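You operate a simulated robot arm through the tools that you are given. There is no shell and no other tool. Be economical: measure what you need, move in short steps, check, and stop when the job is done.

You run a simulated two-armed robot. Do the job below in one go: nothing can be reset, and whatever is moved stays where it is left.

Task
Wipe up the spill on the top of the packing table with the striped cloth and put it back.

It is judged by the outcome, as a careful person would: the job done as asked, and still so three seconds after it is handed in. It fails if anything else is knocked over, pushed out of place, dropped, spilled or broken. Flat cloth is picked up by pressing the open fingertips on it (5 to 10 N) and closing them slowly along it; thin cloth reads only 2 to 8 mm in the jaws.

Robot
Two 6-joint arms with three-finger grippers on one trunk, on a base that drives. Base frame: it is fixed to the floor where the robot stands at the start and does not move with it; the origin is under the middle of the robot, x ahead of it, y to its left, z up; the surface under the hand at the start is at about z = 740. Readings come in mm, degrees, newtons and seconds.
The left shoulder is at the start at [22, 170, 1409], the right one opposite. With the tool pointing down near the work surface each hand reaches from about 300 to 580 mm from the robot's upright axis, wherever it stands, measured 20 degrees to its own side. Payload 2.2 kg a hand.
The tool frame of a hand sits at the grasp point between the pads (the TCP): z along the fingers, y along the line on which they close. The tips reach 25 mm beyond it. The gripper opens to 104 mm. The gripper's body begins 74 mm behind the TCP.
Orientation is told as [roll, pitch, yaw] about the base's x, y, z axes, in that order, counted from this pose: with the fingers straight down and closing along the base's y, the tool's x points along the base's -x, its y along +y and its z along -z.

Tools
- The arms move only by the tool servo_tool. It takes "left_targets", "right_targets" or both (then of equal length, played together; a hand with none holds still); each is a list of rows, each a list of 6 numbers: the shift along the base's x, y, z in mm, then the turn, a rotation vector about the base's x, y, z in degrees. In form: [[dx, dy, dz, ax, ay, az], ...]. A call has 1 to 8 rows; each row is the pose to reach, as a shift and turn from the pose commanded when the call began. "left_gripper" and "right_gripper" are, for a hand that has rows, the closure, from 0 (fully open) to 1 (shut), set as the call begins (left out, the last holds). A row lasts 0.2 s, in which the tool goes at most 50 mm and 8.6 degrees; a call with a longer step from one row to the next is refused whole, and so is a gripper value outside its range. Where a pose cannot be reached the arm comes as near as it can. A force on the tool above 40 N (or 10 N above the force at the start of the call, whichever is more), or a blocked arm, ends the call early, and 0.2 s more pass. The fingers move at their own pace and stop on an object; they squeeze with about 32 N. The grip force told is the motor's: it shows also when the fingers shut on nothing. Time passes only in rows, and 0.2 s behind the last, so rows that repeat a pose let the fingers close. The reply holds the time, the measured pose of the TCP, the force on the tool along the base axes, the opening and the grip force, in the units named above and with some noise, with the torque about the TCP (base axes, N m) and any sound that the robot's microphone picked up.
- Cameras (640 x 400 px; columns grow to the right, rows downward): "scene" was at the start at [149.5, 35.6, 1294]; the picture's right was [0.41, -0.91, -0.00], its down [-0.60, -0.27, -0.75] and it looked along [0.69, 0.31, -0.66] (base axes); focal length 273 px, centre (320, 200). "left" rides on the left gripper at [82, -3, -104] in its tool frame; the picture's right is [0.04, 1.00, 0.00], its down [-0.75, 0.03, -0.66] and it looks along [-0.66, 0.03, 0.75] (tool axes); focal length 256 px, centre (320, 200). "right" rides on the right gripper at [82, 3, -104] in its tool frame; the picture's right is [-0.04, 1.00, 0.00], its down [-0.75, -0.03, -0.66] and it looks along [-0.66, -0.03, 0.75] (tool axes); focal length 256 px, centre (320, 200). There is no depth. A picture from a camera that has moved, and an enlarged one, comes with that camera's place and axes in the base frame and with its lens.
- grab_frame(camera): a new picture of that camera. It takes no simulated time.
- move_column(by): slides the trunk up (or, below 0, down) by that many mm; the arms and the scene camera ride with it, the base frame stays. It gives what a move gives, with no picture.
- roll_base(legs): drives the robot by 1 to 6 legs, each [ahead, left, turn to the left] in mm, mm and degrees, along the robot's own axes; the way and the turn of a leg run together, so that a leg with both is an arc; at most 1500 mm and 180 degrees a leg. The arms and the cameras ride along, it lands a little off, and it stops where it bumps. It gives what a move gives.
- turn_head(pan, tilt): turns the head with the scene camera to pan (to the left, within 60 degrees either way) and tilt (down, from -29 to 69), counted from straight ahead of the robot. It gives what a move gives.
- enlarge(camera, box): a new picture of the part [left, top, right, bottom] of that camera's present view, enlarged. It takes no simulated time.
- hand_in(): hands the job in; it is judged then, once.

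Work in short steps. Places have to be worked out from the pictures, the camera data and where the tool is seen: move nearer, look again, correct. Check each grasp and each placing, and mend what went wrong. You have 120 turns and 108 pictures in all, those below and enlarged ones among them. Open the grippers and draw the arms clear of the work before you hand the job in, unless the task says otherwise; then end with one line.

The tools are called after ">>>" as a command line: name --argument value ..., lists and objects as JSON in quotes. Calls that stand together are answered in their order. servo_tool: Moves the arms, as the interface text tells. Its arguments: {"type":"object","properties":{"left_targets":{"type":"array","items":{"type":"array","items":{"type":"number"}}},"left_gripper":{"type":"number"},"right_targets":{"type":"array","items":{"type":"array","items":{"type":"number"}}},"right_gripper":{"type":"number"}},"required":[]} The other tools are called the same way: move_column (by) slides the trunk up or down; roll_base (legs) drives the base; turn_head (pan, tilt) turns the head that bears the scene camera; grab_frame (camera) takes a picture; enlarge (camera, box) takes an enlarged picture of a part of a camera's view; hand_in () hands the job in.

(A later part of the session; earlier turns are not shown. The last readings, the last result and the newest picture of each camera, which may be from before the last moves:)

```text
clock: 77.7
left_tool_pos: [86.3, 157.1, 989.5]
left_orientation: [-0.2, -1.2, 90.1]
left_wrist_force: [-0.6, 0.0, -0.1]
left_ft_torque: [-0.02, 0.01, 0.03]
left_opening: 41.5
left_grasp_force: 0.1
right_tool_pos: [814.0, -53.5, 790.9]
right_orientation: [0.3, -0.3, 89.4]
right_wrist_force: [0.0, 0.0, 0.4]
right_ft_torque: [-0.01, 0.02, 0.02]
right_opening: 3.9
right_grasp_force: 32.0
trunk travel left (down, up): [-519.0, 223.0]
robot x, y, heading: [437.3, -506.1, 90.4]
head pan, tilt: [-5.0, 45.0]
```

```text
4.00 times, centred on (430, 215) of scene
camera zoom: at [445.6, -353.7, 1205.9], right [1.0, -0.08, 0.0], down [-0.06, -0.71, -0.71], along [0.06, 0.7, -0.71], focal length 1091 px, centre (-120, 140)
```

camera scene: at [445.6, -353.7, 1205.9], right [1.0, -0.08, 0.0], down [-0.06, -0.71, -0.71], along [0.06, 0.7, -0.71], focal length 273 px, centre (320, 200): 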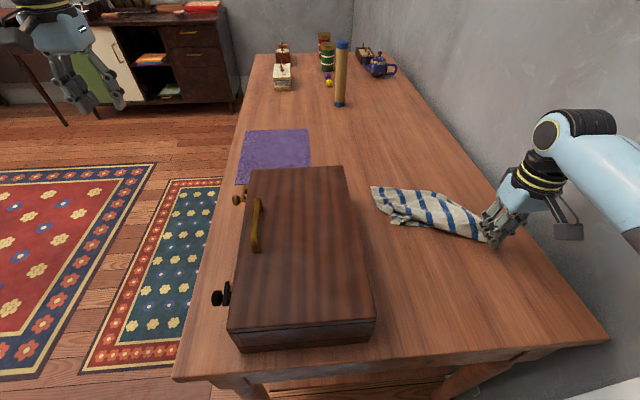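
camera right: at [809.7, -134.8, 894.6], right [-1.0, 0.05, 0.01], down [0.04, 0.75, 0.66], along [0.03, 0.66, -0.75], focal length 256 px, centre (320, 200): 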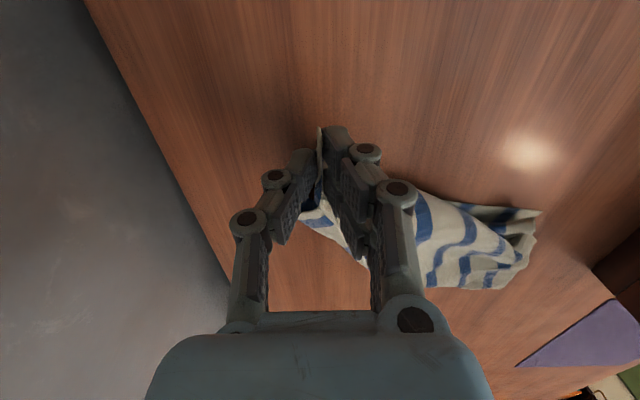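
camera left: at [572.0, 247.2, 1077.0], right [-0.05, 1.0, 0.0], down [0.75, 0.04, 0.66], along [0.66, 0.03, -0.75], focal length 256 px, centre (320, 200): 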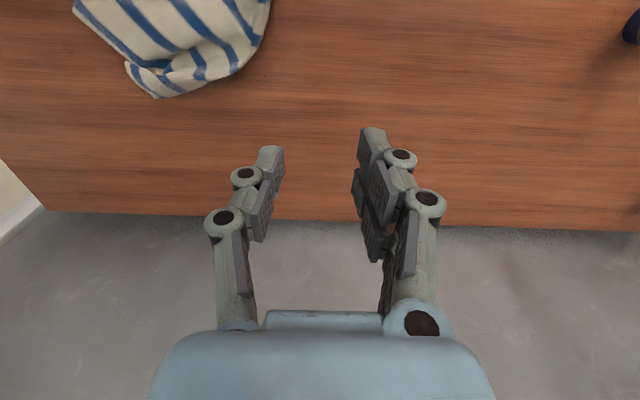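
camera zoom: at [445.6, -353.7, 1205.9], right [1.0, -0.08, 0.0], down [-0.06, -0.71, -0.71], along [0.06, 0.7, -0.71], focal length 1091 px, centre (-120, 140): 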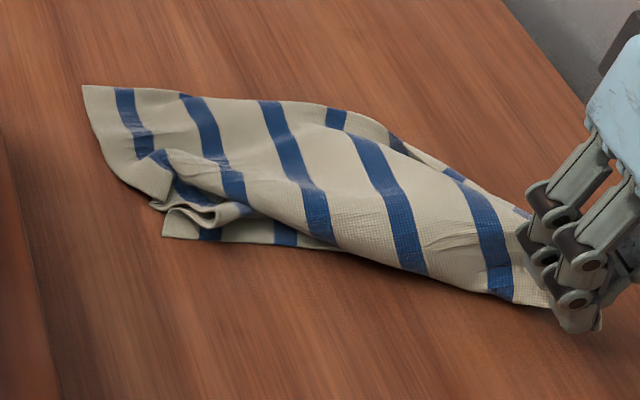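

The other corner of this edge is near (635, 18). I'll set the held corner at its original place, about (840, −62), release it, and then work the remaining corners one at a time with the right hand.

>>> servo_tool --right_targets '[[14, -5, 0, 0, 0, 0], [26, -9, -10, 0, 0, 0], [26, -9, -20, 0, 0, 0]]'

>>> servo_tool --right_targets '[[0, 0, 0, 0, 0, 0], [0, 0, 0, 0, 0, 0]]' --right_gripper 0.75

>>> servo_tool --right_targets '[[0, 0, 30, 0, 0, 0], [0, 0, 70, 0, 0, 0], [-35, 10, 100, 0, 0, 0], [-75, 20, 110, 0, 0, 0], [-115, 35, 110, 0, 0, 0], [-150, 55, 110, 0, 0, 0]]'

>>> grab_frame --camera "right"

>>> enlarge --camera "scene" --box '[350, 165, 510, 265]'

```text
clock: 78.5
left_tool_pos: [83.5, 156.9, 991.3]
left_orientation: [-0.3, -1.2, 90.1]
left_wrist_force: [1.3, 0.0, 0.4]
left_ft_torque: [0.01, 0.0, 0.02]
left_opening: 41.6
left_grasp_force: 0.1
right_tool_pos: [837.6, -62.4, 771.5]
right_orientation: [0.3, -0.4, 89.5]
right_wrist_force: [-0.4, 0.6, 0.8]
right_ft_torque: [0.04, -0.03, 0.02]
right_opening: 3.9
right_grasp_force: 31.7
trunk travel left (down, up): [-519.0, 223.0]
robot x, y, heading: [436.5, -507.8, 90.6]
head pan, tilt: [-5.0, 45.0]
```

```text
clock: 79.1
left_tool_pos: [84.7, 157.0, 989.7]
left_orientation: [-0.2, -1.2, 90.1]
left_wrist_force: [-0.3, 0.3, 0.1]
left_ft_torque: [0.04, -0.01, 0.01]
left_opening: 41.5
left_grasp_force: 0.0
right_tool_pos: [837.3, -62.0, 771.2]
right_orientation: [0.2, -0.3, 89.4]
right_wrist_force: [-0.6, -0.3, -0.3]
right_ft_torque: [-0.02, -0.01, -0.01]
right_opening: 26.0
right_grasp_force: 0.0
trunk travel left (down, up): [-519.0, 223.0]
robot x, y, heading: [433.7, -506.6, 90.3]
head pan, tilt: [-5.0, 45.0]
```

```text
clock: 80.5
left_tool_pos: [82.8, 158.7, 989.0]
left_orientation: [-0.3, -1.2, 90.1]
left_wrist_force: [1.0, 0.2, -0.4]
left_ft_torque: [0.0, -0.02, 0.0]
left_opening: 41.5
left_grasp_force: 0.1
right_tool_pos: [685.7, -7.3, 881.3]
right_orientation: [0.3, -0.2, 89.5]
right_wrist_force: [-1.0, 0.6, -0.1]
right_ft_torque: [-0.03, -0.02, -0.01]
right_opening: 25.9
right_grasp_force: 0.0
trunk travel left (down, up): [-519.0, 223.0]
robot x, y, heading: [440.2, -507.6, 90.3]
head pan, tilt: [-5.0, 45.0]
```

```text
47 pictures are left
camera right: at [683.7, -88.2, 985.3], right [-1.0, 0.05, 0.0], down [0.04, 0.75, 0.66], along [0.03, 0.66, -0.75], focal length 256 px, centre (320, 200)
```

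right: 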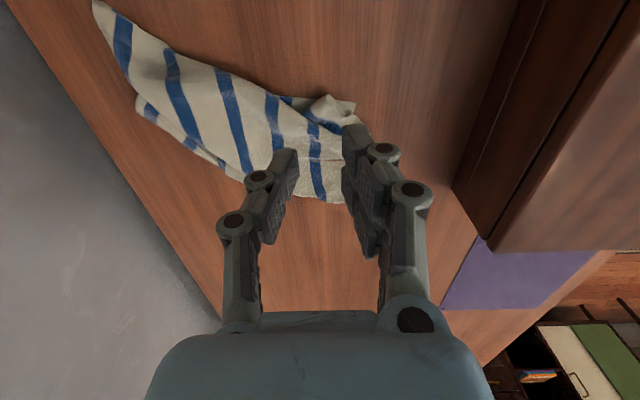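

```text
4.00 times, centred on (430, 215) of scene
camera zoom: at [444.3, -353.2, 1205.8], right [1.0, -0.08, 0.0], down [-0.06, -0.71, -0.71], along [0.06, 0.7, -0.71], focal length 1091 px, centre (-120, 140)
```

zoom: 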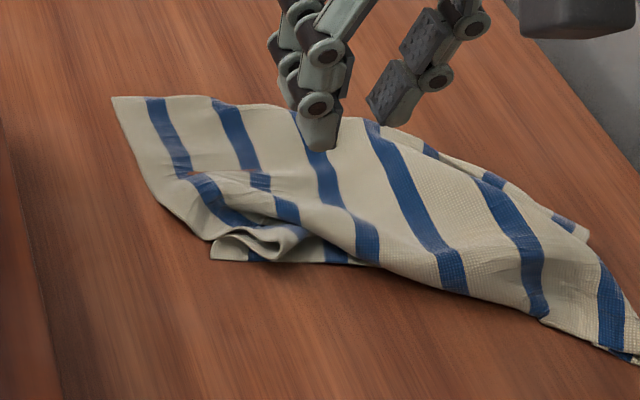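

Good, that corner held. The next corner pokes out at about (656, 2), so I'll press just inside it, at (674, 6), and pinch.

>>> servo_tool --right_targets '[[-5, 8, -40, 0, 0, 0], [-11, 13, -80, 0, 0, 0], [-11, 13, -100, 0, 0, 0], [-11, 13, -110, 0, 0, 0], [-11, 13, -115, 0, 0, 0], [-11, 13, -117, 0, 0, 0]]'

>>> grab_frame --camera "right"

```text
clock: 81.9
left_tool_pos: [83.6, 155.7, 990.8]
left_orientation: [-0.2, -1.3, 90.1]
left_wrist_force: [0.9, 0.8, 0.2]
left_ft_torque: [-0.05, 0.01, -0.03]
left_opening: 41.4
left_grasp_force: 0.1
right_tool_pos: [675.7, 6.2, 766.3]
right_orientation: [0.4, -0.6, 89.4]
right_wrist_force: [-1.1, -0.5, 22.2]
right_ft_torque: [0.1, 0.05, 0.03]
right_opening: 26.5
right_grasp_force: 5.5
trunk travel left (down, up): [-519.0, 223.0]
robot x, y, heading: [436.2, -504.5, 90.8]
head pan, tilt: [-5.0, 45.0]
```

```text
45 pictures are left
camera right: at [673.4, -75.6, 869.9], right [-1.0, 0.05, 0.01], down [0.04, 0.75, 0.66], along [0.03, 0.66, -0.75], focal length 256 px, centre (320, 200)
```

right: 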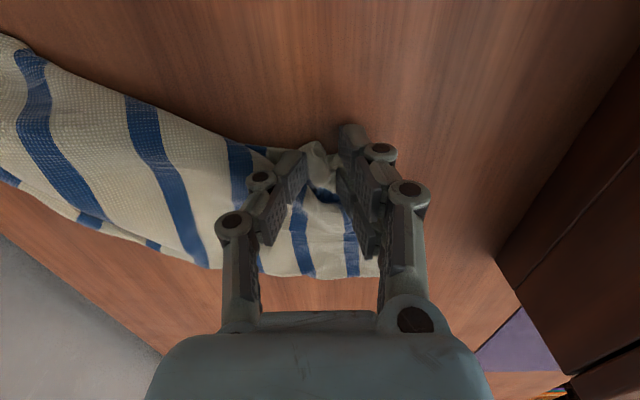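

The fingers are on the corner. Easing off a little and closing.

>>> servo_tool --right_targets '[[0, 0, 2, 0, 0, 0], [0, 0, 2, 0, 0, 0], [0, 0, 2, 0, 0, 0], [0, 0, 2, 0, 0, 0]]' --right_gripper 1

>>> servo_tool --right_targets '[[0, 0, 15, 0, 0, 0], [-10, -10, 25, 0, 0, 0], [-25, -25, 25, 0, 0, 0], [-40, -40, 25, 0, 0, 0]]'

>>> grab_frame --camera "scene"

```text
clock: 82.9
left_tool_pos: [82.8, 156.1, 990.1]
left_orientation: [-0.3, -1.3, 90.2]
left_wrist_force: [1.0, -0.2, -0.2]
left_ft_torque: [-0.04, 0.02, 0.05]
left_opening: 41.7
left_grasp_force: 0.0
right_tool_pos: [676.5, 4.2, 768.0]
right_orientation: [0.4, -0.5, 89.6]
right_wrist_force: [-0.8, 4.6, 19.4]
right_ft_torque: [0.18, -0.05, 0.01]
right_opening: 5.2
right_grasp_force: 31.8
trunk travel left (down, up): [-519.0, 223.0]
robot x, y, heading: [438.2, -511.0, 90.4]
head pan, tilt: [-5.0, 45.0]
```

```text
clock: 83.9
left_tool_pos: [83.2, 157.2, 989.8]
left_orientation: [-0.2, -1.2, 90.2]
left_wrist_force: [0.3, -0.7, 0.3]
left_ft_torque: [0.01, 0.04, 0.0]
left_opening: 41.4
left_grasp_force: 0.1
right_tool_pos: [635.9, -36.4, 790.8]
right_orientation: [0.2, -0.3, 89.6]
right_wrist_force: [0.3, -0.5, 0.6]
right_ft_torque: [-0.02, -0.06, 0.01]
right_opening: 3.2
right_grasp_force: 32.0
trunk travel left (down, up): [-519.0, 223.0]
robot x, y, heading: [435.9, -506.2, 90.4]
head pan, tilt: [-5.0, 45.0]
```

```text
44 pictures are left
camera scene: at [444.6, -354.1, 1206.0], right [1.0, -0.08, 0.0], down [-0.06, -0.7, -0.71], along [0.06, 0.7, -0.71], focal length 273 px, centre (320, 200)
```

scene: 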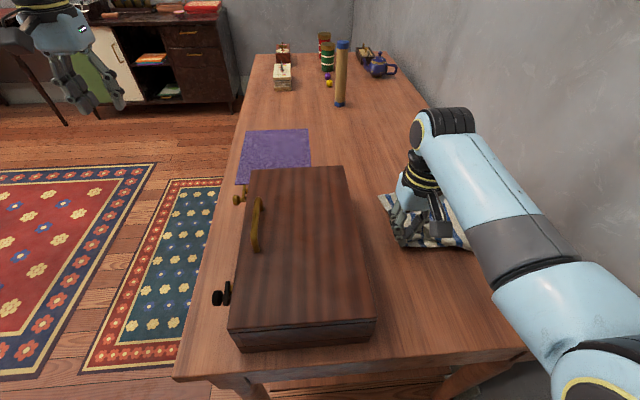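

It's following. I'll continue to the original corner place, about (602, −62), set it down, release, and look.

>>> servo_tool --right_targets '[[-15, -10, 0, 0, 0, 0], [-28, -20, 0, 0, 0, 0], [-34, -25, -10, 0, 0, 0], [-34, -25, -20, 0, 0, 0]]'

>>> servo_tool --right_targets '[[0, 0, 0, 0, 0, 0], [0, 0, 0, 0, 0, 0]]' --right_gripper 0.75

>>> servo_tool --right_targets '[[0, 0, 30, 0, 0, 0], [0, 0, 70, 0, 0, 0], [0, -10, 110, 0, 0, 0], [0, -10, 150, 0, 0, 0], [30, -10, 180, 0, 0, 0], [60, -10, 210, 0, 0, 0]]'

>>> grab_frame --camera "right"

>>> enlarge --camera "scene" --box '[350, 165, 510, 265]'

```text
clock: 84.9
left_tool_pos: [83.9, 157.9, 990.2]
left_orientation: [-0.2, -1.2, 90.1]
left_wrist_force: [-0.6, 0.4, 0.1]
left_ft_torque: [0.0, -0.04, 0.02]
left_opening: 41.6
left_grasp_force: 0.0
right_tool_pos: [603.8, -59.9, 771.7]
right_orientation: [0.2, -0.3, 89.5]
right_wrist_force: [-0.3, -1.5, 0.9]
right_ft_torque: [-0.01, 0.0, -0.03]
right_opening: 3.3
right_grasp_force: 32.3
trunk travel left (down, up): [-519.0, 223.0]
robot x, y, heading: [438.2, -508.7, 90.3]
head pan, tilt: [-5.0, 45.0]
```

```text
clock: 85.5
left_tool_pos: [83.9, 157.2, 989.6]
left_orientation: [-0.2, -1.2, 90.1]
left_wrist_force: [0.6, -0.5, 0.3]
left_ft_torque: [0.02, -0.01, -0.03]
left_opening: 41.6
left_grasp_force: 0.3
right_tool_pos: [602.4, -61.1, 770.4]
right_orientation: [0.2, -0.3, 89.5]
right_wrist_force: [-0.7, -0.6, -0.3]
right_ft_torque: [-0.02, 0.0, -0.03]
right_opening: 26.2
right_grasp_force: 0.0
trunk travel left (down, up): [-519.0, 223.0]
robot x, y, heading: [437.3, -506.2, 90.2]
head pan, tilt: [-5.0, 45.0]
```

```text
clock: 86.9
left_tool_pos: [86.0, 157.3, 991.0]
left_orientation: [-0.1, -1.2, 90.1]
left_wrist_force: [0.8, 0.5, 0.9]
left_ft_torque: [0.0, 0.04, 0.0]
left_opening: 41.4
left_grasp_force: 0.1
right_tool_pos: [657.1, -43.5, 909.9]
right_orientation: [0.5, -0.7, 89.6]
right_wrist_force: [0.9, -0.5, -0.2]
right_ft_torque: [-0.01, 0.03, -0.01]
right_opening: 26.2
right_grasp_force: 0.2
right hand out of reach, approached as far as the arm can: row 4, 5, 6
trunk travel left (down, up): [-519.0, 223.0]
robot x, y, heading: [441.3, -509.7, 90.4]
head pan, tilt: [-5.0, 45.0]
```

```text
43 pictures are left
camera right: at [654.2, -124.5, 1013.0], right [-1.0, 0.05, 0.01], down [0.04, 0.75, 0.66], along [0.02, 0.66, -0.75], focal length 256 px, centre (320, 200)
```

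right: 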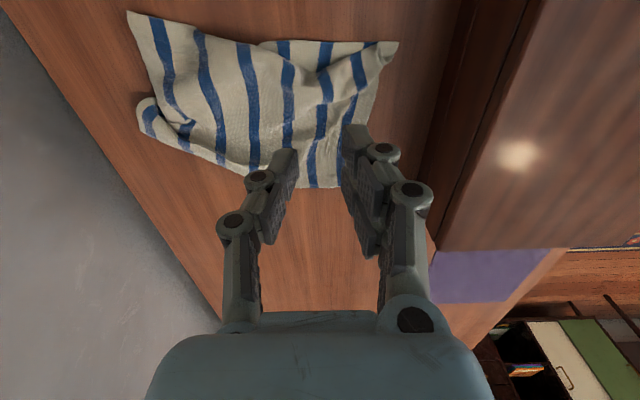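

```text
4.00 times, centred on (430, 215) of scene
camera zoom: at [447.2, -353.6, 1205.9], right [1.0, -0.08, 0.0], down [-0.06, -0.71, -0.71], along [0.06, 0.7, -0.71], focal length 1091 px, centre (-120, 140)
```

zoom: 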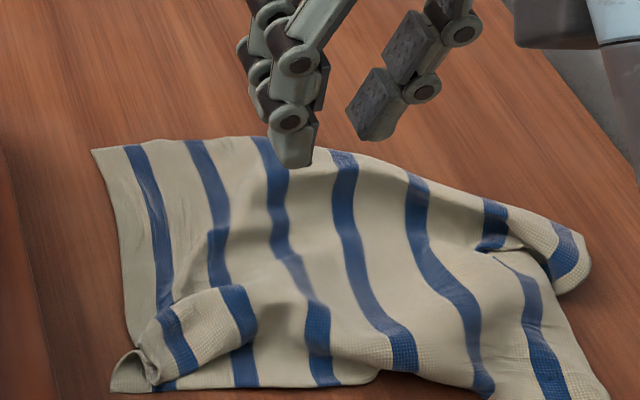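

It's now nearly flat in the original orientation: the near edge is right, but the two corners farther from me need pulling out to y≈150. I'll lower the trunk for reach and go for the box-side far corner, now at about (612, 87).

>>> move_column --by -80

>>> servo_tool --right_targets '[[-8, 30, 5, 0, 0, 0], [-16, 60, 5, 0, 0, 0], [-24, 90, 0, 0, 0, 0], [-30, 112, -10, 0, 0, 0], [-30, 112, -20, 0, 0, 0]]'

>>> grab_frame --camera "right"

```text
clock: 88.0
left_tool_pos: [84.4, 157.0, 909.3]
left_orientation: [-0.3, -1.2, 90.0]
left_wrist_force: [0.5, -0.5, -0.8]
left_ft_torque: [0.01, -0.01, -0.02]
left_opening: 41.5
left_grasp_force: 0.1
right_tool_pos: [655.3, -44.6, 823.5]
right_orientation: [0.3, 0.1, 89.6]
right_wrist_force: [0.0, -0.3, -0.6]
right_ft_torque: [0.0, 0.0, 0.03]
right_opening: 25.9
right_grasp_force: 0.1
trunk travel left (down, up): [-439.0, 303.0]
robot x, y, heading: [439.8, -503.8, 90.6]
head pan, tilt: [-5.0, 45.0]
```

```text
clock: 89.2
left_tool_pos: [83.8, 157.9, 910.7]
left_orientation: [-0.3, -1.1, 90.1]
left_wrist_force: [0.1, 0.1, 0.0]
left_ft_torque: [0.0, -0.02, 0.0]
left_opening: 41.3
left_grasp_force: 0.1
right_tool_pos: [625.4, 68.0, 803.7]
right_orientation: [0.3, 0.0, 89.4]
right_wrist_force: [0.3, -1.0, 0.2]
right_ft_torque: [0.01, -0.02, 0.01]
right_opening: 25.8
right_grasp_force: 0.1
trunk travel left (down, up): [-439.0, 303.0]
robot x, y, heading: [436.3, -508.0, 90.4]
head pan, tilt: [-5.0, 45.0]
```

```text
41 pictures are left
camera right: at [622.7, -12.5, 907.7], right [-1.0, 0.05, 0.0], down [0.04, 0.75, 0.66], along [0.03, 0.66, -0.75], focal length 256 px, centre (320, 200)
```

right: 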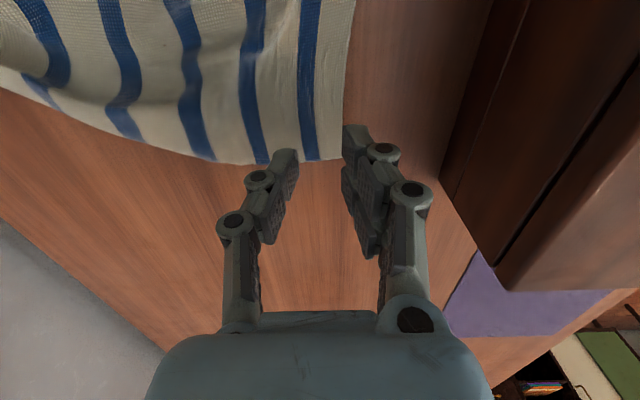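

The corner is at (613, 93). I'll press at (633, 75) and pinch.

>>> servo_tool --right_targets '[[7, 6, -20, 0, 0, 0], [7, 6, -30, 0, 0, 0], [7, 6, -36, 0, 0, 0], [7, 6, -39, 0, 0, 0]]'

>>> servo_tool --right_targets '[[0, 0, 0.5, 0, 0, 0], [0, 0, 0.5, 0, 0, 0], [0, 0, 0.5, 0, 0, 0], [0, 0, 0.5, 0, 0, 0]]' --right_gripper 1

>>> grab_frame --camera "right"

```text
clock: 90.2
left_tool_pos: [83.7, 156.5, 911.3]
left_orientation: [-0.2, -1.3, 90.1]
left_wrist_force: [-0.9, 0.5, 0.5]
left_ft_torque: [0.0, -0.02, -0.01]
left_opening: 41.7
left_grasp_force: 0.1
right_tool_pos: [632.7, 73.3, 766.8]
right_orientation: [0.3, -0.2, 89.5]
right_wrist_force: [-1.0, -3.8, 17.1]
right_ft_torque: [-0.18, 0.08, -0.03]
right_opening: 27.2
right_grasp_force: 0.7
trunk travel left (down, up): [-439.0, 303.0]
robot x, y, heading: [434.1, -507.3, 90.1]
head pan, tilt: [-5.0, 45.0]
```

```text
clock: 91.2
left_tool_pos: [83.5, 156.1, 910.9]
left_orientation: [-0.3, -1.3, 90.2]
left_wrist_force: [1.1, -0.3, -0.6]
left_ft_torque: [0.0, 0.03, 0.0]
left_opening: 41.6
left_grasp_force: 0.2
right_tool_pos: [630.6, 73.3, 765.8]
right_orientation: [0.3, -0.3, 89.6]
right_wrist_force: [-5.3, 3.1, 19.3]
right_ft_torque: [-0.02, 0.22, -0.08]
right_opening: 3.2
right_grasp_force: 32.4
trunk travel left (down, up): [-439.0, 303.0]
robot x, y, heading: [437.1, -506.9, 90.4]
head pan, tilt: [-5.0, 45.0]
```

```text
40 pictures are left
camera right: at [628.4, -7.3, 870.7], right [-1.0, 0.05, 0.01], down [0.04, 0.75, 0.66], along [0.03, 0.66, -0.75], focal length 256 px, centre (320, 200)
```

right: 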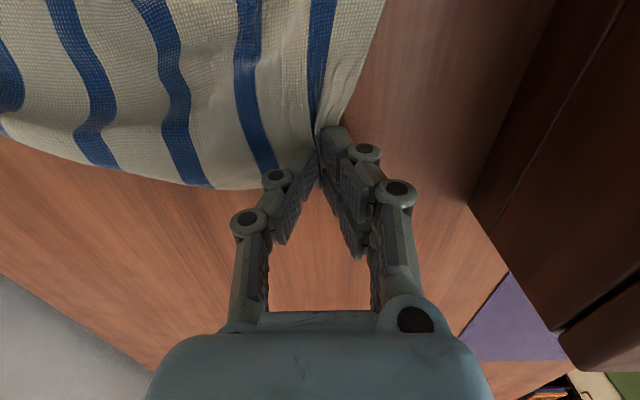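

Gripped. I'll lift slightly and drag it to its place, with the grip ending at about (602, 132).

>>> servo_tool --right_targets '[[0, 0, 18, 0, 0, 0], [-8, 15, 25, 0, 0, 0], [-16, 32, 25, 0, 0, 0], [-24, 48, 25, 0, 0, 0], [-28, 60, 20, 0, 0, 0]]'

>>> enlarge --camera "scene" --box '[350, 145, 542, 265]'

```text
clock: 92.4
left_tool_pos: [84.4, 157.0, 909.6]
left_orientation: [-0.3, -1.1, 90.1]
left_wrist_force: [0.5, -0.9, -0.9]
left_ft_torque: [0.0, 0.02, -0.06]
left_opening: 41.8
left_grasp_force: 0.0
right_tool_pos: [604.0, 132.8, 784.1]
right_orientation: [0.3, -0.1, 89.4]
right_wrist_force: [-0.9, -0.9, 0.1]
right_ft_torque: [-0.01, -0.03, 0.0]
right_opening: 3.2
right_grasp_force: 31.7
trunk travel left (down, up): [-439.0, 303.0]
robot x, y, heading: [438.5, -505.9, 90.5]
head pan, tilt: [-5.0, 45.0]
```

```text
3.33 times, centred on (446, 205) of scene
camera zoom: at [444.9, -351.5, 1124.3], right [1.0, -0.08, 0.0], down [-0.06, -0.71, -0.71], along [0.06, 0.7, -0.71], focal length 910 px, centre (-100, 183)
```

zoom: 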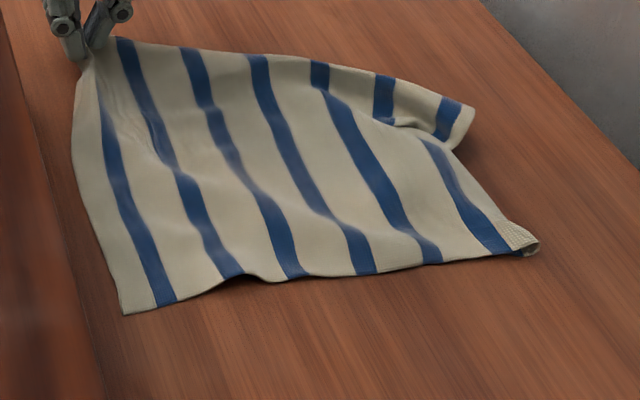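

The near part is now well spread and the corner nearest me is back at (586, −77). I'll release here and go to the last corner, at about (852, 66).

>>> servo_tool --right_targets '[[0, 0, -12, 0, 0, 0], [0, 0, -12, 0, 0, 0]]'

>>> servo_tool --right_targets '[[0, 0, 0, 0, 0, 0], [0, 0, 0, 0, 0, 0]]' --right_gripper 0.75

>>> servo_tool --right_targets '[[0, 0, 30, 0, 0, 0], [20, -5, 65, 0, 0, 0], [60, -20, 75, 0, 0, 0], [100, -35, 75, 0, 0, 0], [140, -50, 75, 0, 0, 0], [180, -65, 75, 0, 0, 0], [220, -75, 70, 0, 0, 0], [230, -75, 55, 0, 0, 0]]'

>>> grab_frame --camera "right"

```text
clock: 93.0
left_tool_pos: [83.4, 157.9, 910.4]
left_orientation: [-0.1, -1.2, 90.2]
left_wrist_force: [-0.4, 0.5, -1.2]
left_ft_torque: [0.02, 0.02, 0.02]
left_opening: 41.5
left_grasp_force: 0.0
right_tool_pos: [605.3, 129.9, 773.6]
right_orientation: [0.3, 0.0, 89.4]
right_wrist_force: [0.2, -0.2, 0.7]
right_ft_torque: [0.02, -0.01, 0.02]
right_opening: 2.6
right_grasp_force: 31.0
right hand out of reach, approached as far as the arm can: row 1, 2
trunk travel left (down, up): [-439.0, 303.0]
robot x, y, heading: [437.8, -508.6, 90.4]
head pan, tilt: [-5.0, 45.0]
```

```text
clock: 93.6
left_tool_pos: [83.2, 157.5, 909.3]
left_orientation: [-0.2, -1.1, 90.1]
left_wrist_force: [0.4, 0.4, 0.2]
left_ft_torque: [-0.01, -0.02, 0.02]
left_opening: 41.7
left_grasp_force: 0.1
right_tool_pos: [604.5, 128.8, 774.4]
right_orientation: [0.3, -0.1, 89.5]
right_wrist_force: [0.2, 0.8, 0.6]
right_ft_torque: [-0.01, -0.02, 0.0]
right_opening: 26.0
right_grasp_force: 0.0
trunk travel left (down, up): [-439.0, 303.0]
robot x, y, heading: [437.6, -506.0, 90.4]
head pan, tilt: [-5.0, 45.0]
```

```text
clock: 95.4
left_tool_pos: [83.5, 157.9, 909.7]
left_orientation: [-0.2, -1.2, 90.0]
left_wrist_force: [0.0, 0.0, 0.1]
left_ft_torque: [0.01, 0.02, 0.01]
left_opening: 41.6
left_grasp_force: 0.1
right_tool_pos: [835.2, 55.7, 829.0]
right_orientation: [0.3, 0.0, 89.5]
right_wrist_force: [-0.4, -0.3, -0.5]
right_ft_torque: [0.01, 0.0, 0.0]
right_opening: 26.0
right_grasp_force: 0.0
trunk travel left (down, up): [-439.0, 303.0]
robot x, y, heading: [435.8, -505.8, 90.2]
head pan, tilt: [-5.0, 45.0]
```

```text
38 pictures are left
camera right: at [832.3, -25.5, 933.7], right [-1.0, 0.05, 0.01], down [0.04, 0.75, 0.66], along [0.03, 0.66, -0.75], focal length 256 px, centre (320, 200)
```

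right: 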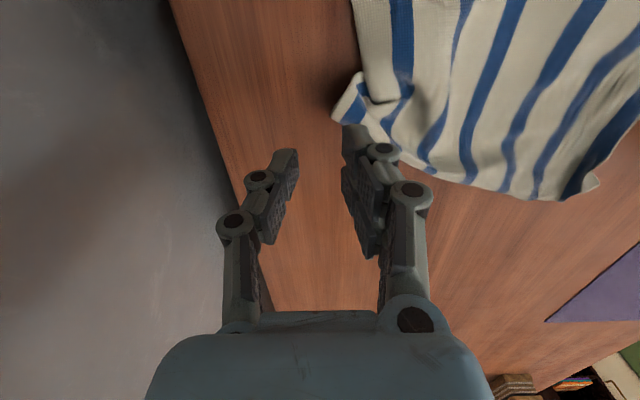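

The corner tip is at about (826, 55), partly curled. I'll press at (811, 48) and pinch.

>>> servo_tool --right_targets '[[-24, -8, -20, 0, 0, 0], [-24, -8, -40, 0, 0, 0], [-24, -8, -54, 0, 0, 0], [-24, -8, -60, 0, 0, 0], [-24, -8, -64, 0, 0, 0]]'

>>> grab_frame --camera "right"

```text
clock: 96.6
left_tool_pos: [82.9, 156.5, 910.7]
left_orientation: [-0.3, -1.3, 90.1]
left_wrist_force: [-0.3, 0.1, 0.2]
left_ft_torque: [0.02, -0.02, -0.01]
left_opening: 41.6
left_grasp_force: 0.0
right_tool_pos: [809.3, 47.1, 767.8]
right_orientation: [0.2, -0.2, 89.6]
right_wrist_force: [-1.8, -0.6, 14.6]
right_ft_torque: [-0.04, 0.26, 0.01]
right_opening: 28.0
right_grasp_force: 0.7
trunk travel left (down, up): [-439.0, 303.0]
robot x, y, heading: [435.8, -507.6, 90.2]
head pan, tilt: [-5.0, 45.0]
```

```text
37 pictures are left
camera right: at [807.2, -33.4, 871.8], right [-1.0, 0.05, 0.0], down [0.04, 0.75, 0.66], along [0.03, 0.66, -0.75], focal length 256 px, centre (320, 200)
```

right: 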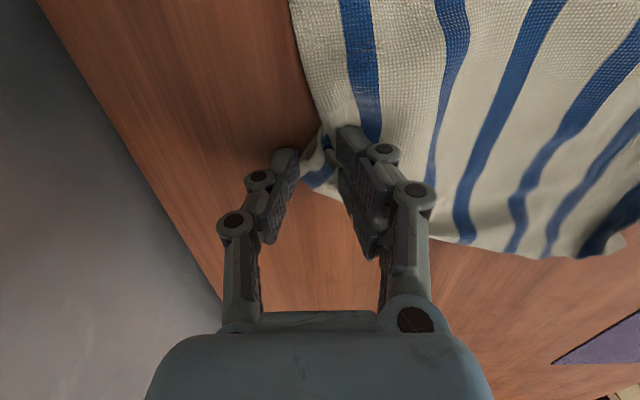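

The corner lies between the fingers. Closing on it.

>>> servo_tool --right_targets '[[0, 0, 0.5, 0, 0, 0], [0, 0, 0.5, 0, 0, 0], [0, 0, 0.5, 0, 0, 0], [0, 0, 0.5, 0, 0, 0]]' --right_gripper 1

>>> grab_frame --camera "right"

```text
clock: 97.6
left_tool_pos: [82.9, 157.2, 910.1]
left_orientation: [-0.4, -1.3, 90.1]
left_wrist_force: [-1.0, 0.4, 0.7]
left_ft_torque: [0.01, 0.01, -0.02]
left_opening: 41.6
left_grasp_force: 0.1
right_tool_pos: [811.4, 46.3, 767.3]
right_orientation: [0.2, -0.2, 89.5]
right_wrist_force: [-2.7, 2.4, 20.1]
right_ft_torque: [0.1, 0.23, -0.02]
right_opening: 4.9
right_grasp_force: 32.0
trunk travel left (down, up): [-439.0, 303.0]
robot x, y, heading: [438.5, -507.0, 90.4]
head pan, tilt: [-5.0, 45.0]
```

```text
36 pictures are left
camera right: at [807.2, -33.9, 871.7], right [-1.0, 0.05, 0.0], down [0.04, 0.75, 0.66], along [0.03, 0.66, -0.75], focal length 256 px, centre (320, 200)
```

right: 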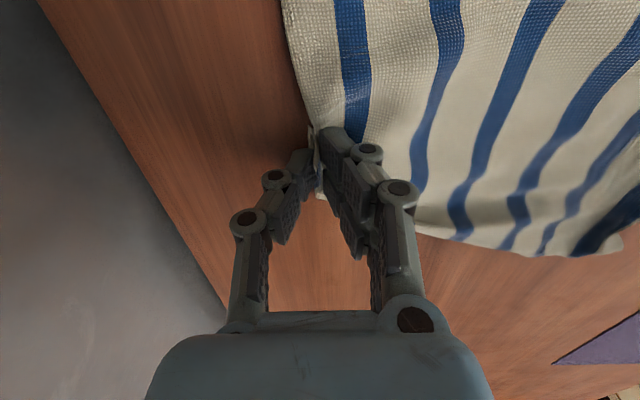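

Gripped, but the target is beyond reach from this base position. I'll bring the base closer in small steps, moving the hand back by the same amount each time so the corner stays about where it is.

>>> servo_tool --right_targets '[[-10, 0, 15, 0, 0, 0], [-35, 0, 25, 0, 0, 0], [-60, 0, 25, 0, 0, 0]]'

>>> roll_base --legs '[[0, -60, 0]]'

>>> servo_tool --right_targets '[[-20, 0, 0, 0, 0, 0], [-40, -10, 0, 0, 0, 0], [-60, -20, 0, 0, 0, 0]]'

>>> roll_base --legs '[[25, -60, 0]]'

>>> grab_frame --camera "scene"

```text
clock: 98.4
left_tool_pos: [84.5, 157.4, 909.2]
left_orientation: [-0.2, -1.2, 90.1]
left_wrist_force: [0.1, -0.4, -0.1]
left_ft_torque: [-0.01, 0.01, 0.0]
left_opening: 41.6
left_grasp_force: 0.1
right_tool_pos: [750.5, 47.8, 790.5]
right_orientation: [0.3, 0.0, 89.5]
right_wrist_force: [-0.3, -0.7, -0.1]
right_ft_torque: [0.04, 0.02, 0.01]
right_opening: 3.2
right_grasp_force: 32.0
trunk travel left (down, up): [-439.0, 303.0]
robot x, y, heading: [438.6, -507.6, 90.4]
head pan, tilt: [-5.0, 45.0]
```

```text
clock: 99.4
left_tool_pos: [146.1, 158.3, 910.4]
left_orientation: [-0.1, -1.1, 90.1]
left_wrist_force: [1.1, 0.2, -0.3]
left_ft_torque: [-0.02, 0.08, -0.02]
left_opening: 41.5
left_grasp_force: 0.1
right_tool_pos: [813.1, 45.9, 791.0]
right_orientation: [0.3, -0.1, 89.5]
right_wrist_force: [0.8, -0.3, 0.0]
right_ft_torque: [0.0, 0.1, -0.01]
right_opening: 3.0
right_grasp_force: 32.1
trunk travel left (down, up): [-439.0, 303.0]
robot x, y, heading: [498.5, -506.4, 90.4]
head pan, tilt: [-5.0, 45.0]
```

```text
clock: 100.2
left_tool_pos: [145.1, 158.1, 908.6]
left_orientation: [-0.2, -1.2, 90.1]
left_wrist_force: [1.3, -0.3, 0.4]
left_ft_torque: [-0.01, 0.01, 0.02]
left_opening: 41.5
left_grasp_force: 0.2
right_tool_pos: [751.6, 27.0, 791.7]
right_orientation: [0.3, 0.0, 89.4]
right_wrist_force: [0.1, 0.6, 0.5]
right_ft_torque: [0.0, 0.04, 0.01]
right_opening: 3.2
right_grasp_force: 32.1
trunk travel left (down, up): [-439.0, 303.0]
robot x, y, heading: [496.5, -509.3, 90.3]
head pan, tilt: [-5.0, 45.0]
```

```text
clock: 101.2
left_tool_pos: [206.6, 185.0, 909.8]
left_orientation: [-0.3, -1.2, 90.0]
left_wrist_force: [0.2, 0.7, 0.2]
left_ft_torque: [-0.04, 0.09, 0.01]
left_opening: 41.7
left_grasp_force: 0.0
right_tool_pos: [813.9, 53.1, 790.3]
right_orientation: [0.4, 0.1, 89.4]
right_wrist_force: [0.5, -0.1, 0.2]
right_ft_torque: [-0.01, 0.07, -0.01]
right_opening: 3.1
right_grasp_force: 32.5
trunk travel left (down, up): [-439.0, 303.0]
robot x, y, heading: [556.3, -480.9, 90.2]
head pan, tilt: [-5.0, 45.0]
```

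```text
35 pictures are left
camera scene: at [566.8, -325.3, 1124.2], right [1.0, -0.08, 0.0], down [-0.06, -0.71, -0.71], along [0.06, 0.7, -0.71], focal length 273 px, centre (320, 200)
```

scene: 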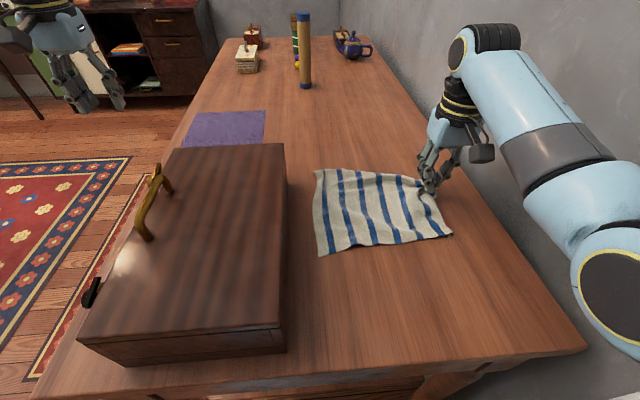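

The cloth is almost square in place. Now I'll pull this corner out to about (838, 130).

>>> servo_tool --right_targets '[[8, 20, 0, 0, 0, 0], [15, 40, 0, 0, 0, 0], [22, 60, -4, 0, 0, 0], [26, 78, -8, 0, 0, 0], [26, 78, -15, 0, 0, 0]]'

>>> grab_frame --camera "scene"

```text
clock: 102.4
left_tool_pos: [205.5, 184.1, 910.5]
left_orientation: [-0.1, -1.2, 90.0]
left_wrist_force: [-0.1, -0.6, 1.0]
left_ft_torque: [-0.01, 0.03, -0.01]
left_opening: 41.6
left_grasp_force: 0.2
right_tool_pos: [839.1, 130.9, 776.0]
right_orientation: [0.2, 0.0, 89.4]
right_wrist_force: [-1.3, 0.1, 0.6]
right_ft_torque: [0.01, 0.05, 0.0]
right_opening: 3.2
right_grasp_force: 31.8
trunk travel left (down, up): [-439.0, 303.0]
robot x, y, heading: [554.4, -479.5, 90.4]
head pan, tilt: [-5.0, 45.0]
```

```text
34 pictures are left
camera scene: at [565.5, -325.9, 1124.3], right [1.0, -0.08, 0.0], down [-0.06, -0.71, -0.71], along [0.06, 0.7, -0.71], focal length 273 px, centre (320, 200)
```

scene: 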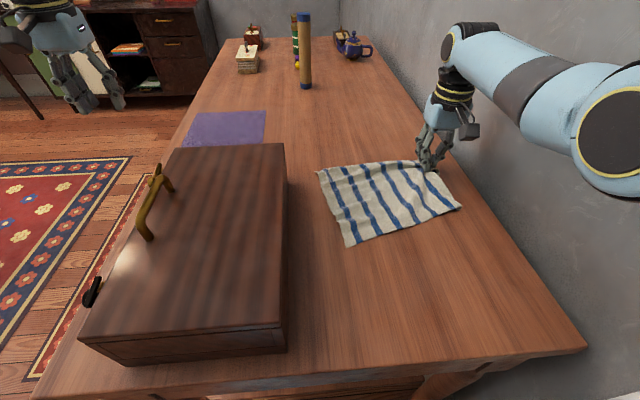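

The far corner is in place, but the two nearer corners shifted to about (869, 17) and (636, −59). I'll release, lift and zoom before pulling those back.

>>> servo_tool --right_targets '[[0, 0, -3, 0, 0, 0], [0, 0, -3, 0, 0, 0], [0, 0, -3, 0, 0, 0]]' --right_gripper 0.75

>>> servo_tool --right_targets '[[0, 0, 30, 0, 0, 0], [0, 0, 60, 0, 0, 0], [0, -30, 80, 0, 0, 0], [0, -65, 85, 0, 0, 0], [0, -100, 85, 0, 0, 0]]'

>>> grab_frame --camera "right"

>>> enlarge --camera "scene" --box '[290, 145, 482, 265]'

```text
clock: 103.2
left_tool_pos: [205.4, 184.4, 908.6]
left_orientation: [-0.2, -1.3, 90.0]
left_wrist_force: [-0.2, -1.0, 0.2]
left_ft_torque: [-0.02, 0.03, -0.01]
left_opening: 41.6
left_grasp_force: 0.0
right_tool_pos: [837.4, 131.2, 772.2]
right_orientation: [0.3, 0.0, 89.4]
right_wrist_force: [0.6, -0.2, 0.4]
right_ft_torque: [0.03, -0.01, 0.01]
right_opening: 25.9
right_grasp_force: 0.1
trunk travel left (down, up): [-439.0, 303.0]
robot x, y, heading: [551.0, -480.4, 90.4]
head pan, tilt: [-5.0, 45.0]
```

```text
clock: 104.4
left_tool_pos: [204.9, 183.4, 910.3]
left_orientation: [-0.3, -1.2, 90.0]
left_wrist_force: [0.1, -0.6, -0.4]
left_ft_torque: [0.0, 0.0, -0.01]
left_opening: 41.3
left_grasp_force: 0.0
right_tool_pos: [837.9, 32.5, 854.8]
right_orientation: [0.4, -0.2, 89.4]
right_wrist_force: [-0.3, -0.3, 0.8]
right_ft_torque: [0.0, 0.04, -0.04]
right_opening: 25.8
right_grasp_force: 0.0
right hand out of reach, approached as far as the arm can: row 5
trunk travel left (down, up): [-439.0, 303.0]
robot x, y, heading: [555.7, -480.4, 90.5]
head pan, tilt: [-5.0, 45.0]
```

```text
33 pictures are left
camera right: at [836.3, -47.7, 957.9], right [-1.0, 0.05, 0.01], down [0.04, 0.75, 0.66], along [0.03, 0.66, -0.75], focal length 256 px, centre (320, 200)
```

right: 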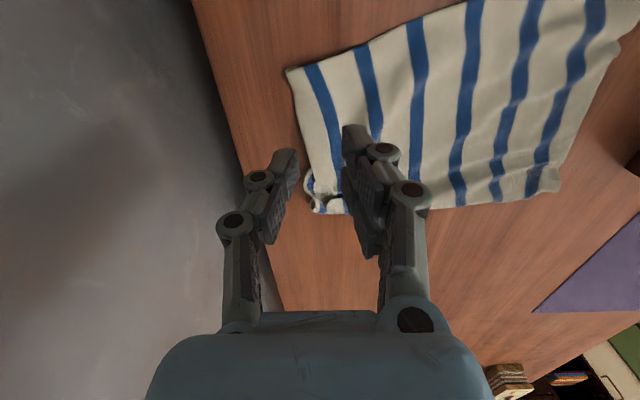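

```text
3.33 times, centred on (386, 205) of scene
camera zoom: at [565.7, -326.4, 1124.4], right [1.0, -0.08, 0.0], down [-0.06, -0.7, -0.71], along [0.06, 0.7, -0.71], focal length 910 px, centre (100, 183)
```

zoom: 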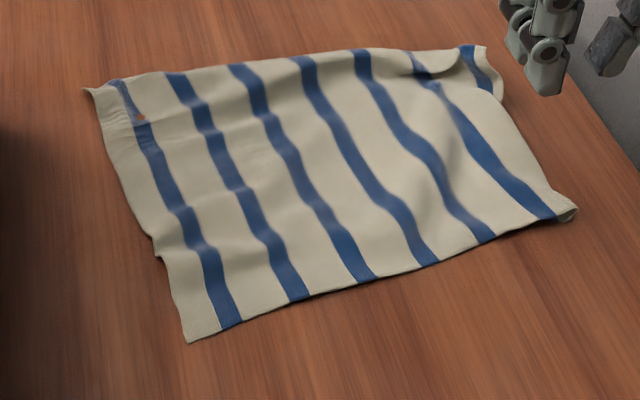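

It's close to flat. Next is the corner at (862, 7), which should go to (857, −78). To keep the elbow off the wall, I'll shift the base 110 mm left first and bring the hand back over the corner.

>>> roll_base --legs '[[-25, 110, 0]]'

>>> servo_tool --right_targets '[[35, 5, 0, 0, 0, 0], [75, 10, -10, 0, 0, 0], [110, 16, -30, 0, 0, 0], [115, 18, -50, 0, 0, 0], [115, 18, -50, 0, 0, 0]]'

>>> grab_frame --camera "right"

```text
clock: 105.6
left_tool_pos: [92.6, 157.3, 909.1]
left_orientation: [-0.3, -1.1, 90.0]
left_wrist_force: [-0.9, -0.4, 0.3]
left_ft_torque: [0.04, -0.04, 0.02]
left_opening: 41.4
left_grasp_force: 0.1
right_tool_pos: [726.6, 7.6, 853.9]
right_orientation: [0.2, -0.1, 89.5]
right_wrist_force: [-0.6, 0.3, 1.1]
right_ft_torque: [0.01, -0.05, 0.0]
right_opening: 25.9
right_grasp_force: 0.1
trunk travel left (down, up): [-439.0, 303.0]
robot x, y, heading: [447.2, -509.3, 90.4]
head pan, tilt: [-5.0, 45.0]
```

```text
clock: 106.8
left_tool_pos: [94.5, 156.2, 909.1]
left_orientation: [-0.2, -1.2, 90.1]
left_wrist_force: [-0.5, -0.6, -0.3]
left_ft_torque: [-0.03, 0.01, 0.01]
left_opening: 41.3
left_grasp_force: 0.1
right_tool_pos: [843.3, 26.7, 804.3]
right_orientation: [0.3, -0.1, 89.6]
right_wrist_force: [0.1, 0.4, 0.7]
right_ft_torque: [0.0, 0.0, 0.0]
right_opening: 25.9
right_grasp_force: 0.1
trunk travel left (down, up): [-439.0, 303.0]
robot x, y, heading: [447.5, -507.8, 90.6]
head pan, tilt: [-5.0, 45.0]
```

```text
31 pictures are left
camera right: at [840.5, -54.7, 907.6], right [-1.0, 0.05, 0.01], down [0.04, 0.75, 0.66], along [0.03, 0.66, -0.75], focal length 256 px, centre (320, 200)
```

right: 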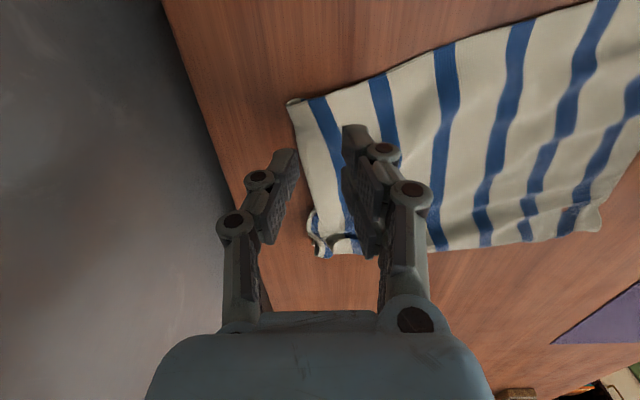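

The corner is at (862, 7) and the hand is placed just inside it. Pressing and pinching.

>>> servo_tool --right_targets '[[0, 0, -20, 0, 0, 0], [0, 0, -30, 0, 0, 0], [0, 0, -36, 0, 0, 0], [0, 0, -40, 0, 0, 0]]'

>>> servo_tool --right_targets '[[0, 0, 0.5, 0, 0, 0], [0, 0, 0.5, 0, 0, 0], [0, 0, 0.5, 0, 0, 0], [0, 0, 0.5, 0, 0, 0]]' --right_gripper 1

>>> servo_tool --right_targets '[[0, 0, 15, 0, 0, 0], [0, -20, 22, 0, 0, 0], [0, -40, 22, 0, 0, 0], [-2, -60, 22, 0, 0, 0], [-3, -78, 15, 0, 0, 0], [-3, -83, 5, 0, 0, 0]]'

>>> enlarge --camera "scene" --box '[350, 145, 574, 285]'

```text
clock: 107.8
left_tool_pos: [93.5, 156.4, 911.2]
left_orientation: [-0.3, -1.3, 90.1]
left_wrist_force: [-0.2, -0.1, -0.2]
left_ft_torque: [-0.01, -0.01, -0.01]
left_opening: 41.7
left_grasp_force: 0.0
right_tool_pos: [842.7, 26.5, 766.8]
right_orientation: [0.3, -0.6, 89.5]
right_wrist_force: [-2.6, -1.6, 23.2]
right_ft_torque: [-0.12, 0.21, 0.03]
right_opening: 28.3
right_grasp_force: 3.8
trunk travel left (down, up): [-439.0, 303.0]
robot x, y, heading: [446.7, -507.0, 90.4]
head pan, tilt: [-5.0, 45.0]
```

```text
clock: 108.8
left_tool_pos: [93.2, 155.9, 911.3]
left_orientation: [-0.3, -1.2, 90.1]
left_wrist_force: [0.8, 1.1, 0.3]
left_ft_torque: [0.02, -0.01, -0.02]
left_opening: 41.5
left_grasp_force: 0.1
right_tool_pos: [840.9, 26.3, 767.0]
right_orientation: [0.2, -0.5, 89.5]
right_wrist_force: [0.0, 6.1, 30.7]
right_ft_torque: [-0.23, 0.05, 0.04]
right_opening: 3.9
right_grasp_force: 32.0
trunk travel left (down, up): [-439.0, 303.0]
robot x, y, heading: [445.4, -507.5, 90.3]
head pan, tilt: [-5.0, 45.0]
```

```text
clock: 110.2
left_tool_pos: [94.8, 158.0, 910.1]
left_orientation: [-0.1, -1.3, 90.1]
left_wrist_force: [0.3, 0.0, -0.7]
left_ft_torque: [-0.01, 0.01, -0.04]
left_opening: 41.6
left_grasp_force: 0.1
right_tool_pos: [841.2, -57.5, 767.8]
right_orientation: [0.4, -0.2, 89.5]
right_wrist_force: [-0.2, -0.2, 0.5]
right_ft_torque: [-0.01, 0.04, 0.01]
right_opening: 4.2
right_grasp_force: 32.8
trunk travel left (down, up): [-439.0, 303.0]
robot x, y, heading: [448.0, -508.7, 90.2]
head pan, tilt: [-5.0, 45.0]
```

```text
2.86 times, centred on (462, 215) of scene
camera zoom: at [454.3, -351.6, 1124.3], right [1.0, -0.08, 0.0], down [-0.06, -0.71, -0.71], along [0.06, 0.7, -0.71], focal length 780 px, centre (-86, 157)
```

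zoom: 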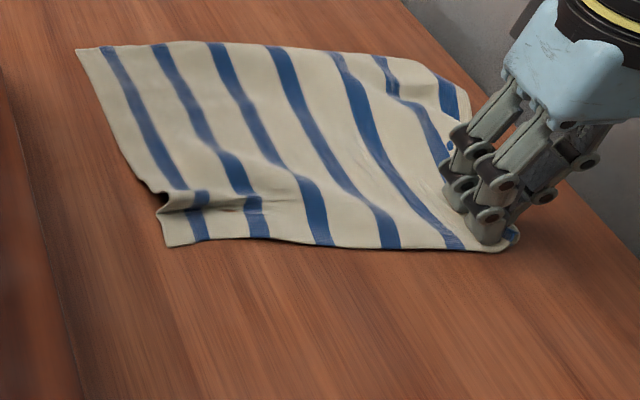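

That corner is back. I'll release it and fix the last one, at about (637, −63), which should go to (582, −80).

>>> servo_tool --right_targets '[[0, 0, 2, 0, 0, 0], [0, 0, 2, 0, 0, 0]]' --right_gripper 0.75

>>> servo_tool --right_targets '[[0, 0, 30, 0, 0, 0], [0, 0, 60, 0, 0, 0], [-40, 2, 65, 0, 0, 0], [-80, 4, 65, 0, 0, 0], [-120, 7, 65, 0, 0, 0], [-155, 10, 65, 0, 0, 0], [-185, 12, 50, 0, 0, 0], [-186, 12, 38, 0, 0, 0]]'

>>> grab_frame --camera "right"

```text
clock: 110.8
left_tool_pos: [94.1, 158.4, 909.7]
left_orientation: [-0.2, -1.1, 90.1]
left_wrist_force: [0.5, 0.3, 0.5]
left_ft_torque: [0.01, 0.02, -0.04]
left_opening: 41.5
left_grasp_force: 0.1
right_tool_pos: [838.8, -57.3, 768.3]
right_orientation: [0.3, -0.3, 89.5]
right_wrist_force: [0.4, 0.1, 0.7]
right_ft_torque: [-0.01, 0.01, -0.02]
right_opening: 26.1
right_grasp_force: 0.1
trunk travel left (down, up): [-439.0, 303.0]
robot x, y, heading: [446.9, -510.3, 90.2]
head pan, tilt: [-5.0, 45.0]
```

```text
clock: 112.6
left_tool_pos: [93.7, 157.9, 910.3]
left_orientation: [-0.2, -1.2, 90.1]
left_wrist_force: [1.3, 0.5, -0.4]
left_ft_torque: [-0.02, 0.01, -0.01]
left_opening: 41.8
left_grasp_force: 0.1
right_tool_pos: [654.3, -43.4, 809.2]
right_orientation: [0.2, -0.2, 89.4]
right_wrist_force: [0.5, -0.8, -0.5]
right_ft_torque: [0.02, -0.03, 0.01]
right_opening: 26.1
right_grasp_force: 0.0
right hand out of reach, approached as far as the arm can: row 4, 5, 6
trunk travel left (down, up): [-439.0, 303.0]
robot x, y, heading: [445.9, -505.4, 90.3]
head pan, tilt: [-5.0, 45.0]
```

```text
29 pictures are left
camera right: at [650.6, -125.2, 913.4], right [-1.0, 0.05, 0.0], down [0.04, 0.75, 0.66], along [0.03, 0.66, -0.75], focal length 256 px, centre (320, 200)
```

right: 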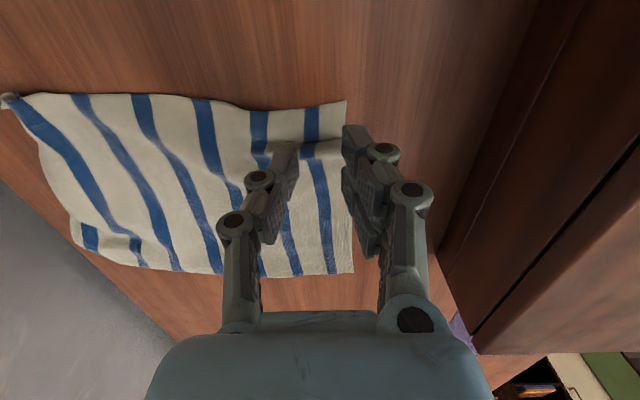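

The corner is at (636, −60), with the hand just inside it. Pinching.

>>> servo_tool --right_targets '[[0, 0, -20, 0, 0, 0], [0, 0, -32, 0, 0, 0], [0, 0, -40, 0, 0, 0], [0, 0, -44, 0, 0, 0]]'

>>> servo_tool --right_targets '[[0, 0, 0.5, 0, 0, 0], [0, 0, 0.5, 0, 0, 0], [0, 0, 0.5, 0, 0, 0], [0, 0, 0.5, 0, 0, 0]]' --right_gripper 1

>>> servo_tool --right_targets '[[0, 0, 15, 0, 0, 0], [-15, -5, 22, 0, 0, 0], [-30, -10, 22, 0, 0, 0]]'

```text
clock: 113.6
left_tool_pos: [93.4, 155.9, 910.4]
left_orientation: [-0.2, -1.3, 90.1]
left_wrist_force: [0.3, -0.2, 0.4]
left_ft_torque: [-0.01, 0.02, 0.02]
left_opening: 41.7
left_grasp_force: 0.0
right_tool_pos: [652.9, -44.2, 767.4]
right_orientation: [0.1, -0.4, 89.5]
right_wrist_force: [0.0, -1.6, 19.7]
right_ft_torque: [-0.1, -0.02, 0.02]
right_opening: 27.3
right_grasp_force: 3.6
trunk travel left (down, up): [-439.0, 303.0]
robot x, y, heading: [447.3, -504.6, 90.4]
head pan, tilt: [-5.0, 45.0]
```

```text
clock: 114.6
left_tool_pos: [94.0, 157.7, 910.7]
left_orientation: [-0.1, -1.4, 90.1]
left_wrist_force: [-0.4, -0.2, 0.5]
left_ft_torque: [-0.01, 0.04, -0.01]
left_opening: 41.4
left_grasp_force: 0.2
right_tool_pos: [652.5, -45.2, 766.7]
right_orientation: [0.2, -0.3, 89.5]
right_wrist_force: [3.0, 4.0, 23.4]
right_ft_torque: [0.1, -0.22, 0.05]
right_opening: 3.8
right_grasp_force: 32.0
trunk travel left (down, up): [-439.0, 303.0]
robot x, y, heading: [447.7, -508.4, 90.7]
head pan, tilt: [-5.0, 45.0]
```

```text
clock: 115.4
left_tool_pos: [93.7, 157.3, 908.8]
left_orientation: [-0.2, -1.2, 90.1]
left_wrist_force: [1.0, 1.2, -0.4]
left_ft_torque: [0.01, 0.01, -0.04]
left_opening: 41.5
left_grasp_force: 0.2
right_tool_pos: [628.1, -52.5, 786.9]
right_orientation: [-0.3, -0.4, 89.4]
right_wrist_force: [-0.4, -0.3, -0.2]
right_ft_torque: [0.01, 0.03, 0.02]
right_opening: 3.0
right_grasp_force: 31.7
trunk travel left (down, up): [-439.0, 303.0]
robot x, y, heading: [445.7, -505.8, 90.5]
head pan, tilt: [-5.0, 45.0]
```

It's following well. To avoid the arm's inner limit I'll do the last 25 mm with the base, then check.

>>> roll_base --legs '[[-10, 26, 0]]'

>>> enlarge --camera "scene" --box '[350, 145, 574, 285]'

```text
clock: 116.2
left_tool_pos: [67.3, 146.9, 910.0]
left_orientation: [-0.4, -1.2, 90.1]
left_wrist_force: [-0.8, 0.1, 0.4]
left_ft_torque: [0.02, -0.06, -0.02]
left_opening: 41.6
left_grasp_force: 0.0
right_tool_pos: [600.7, -66.1, 785.6]
right_orientation: [-0.3, -0.3, 89.4]
right_wrist_force: [-0.5, 0.0, 0.0]
right_ft_torque: [0.01, -0.01, -0.01]
right_opening: 3.0
right_grasp_force: 31.6
trunk travel left (down, up): [-439.0, 303.0]
robot x, y, heading: [419.1, -518.4, 90.6]
head pan, tilt: [-5.0, 45.0]
```

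```text
2.86 times, centred on (462, 215) of scene
camera zoom: at [426.7, -362.6, 1124.5], right [1.0, -0.08, 0.0], down [-0.06, -0.7, -0.71], along [0.06, 0.7, -0.71], focal length 780 px, centre (-86, 157)
```

zoom: 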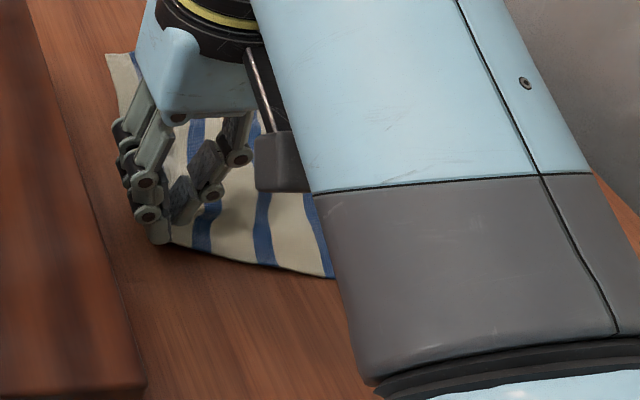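

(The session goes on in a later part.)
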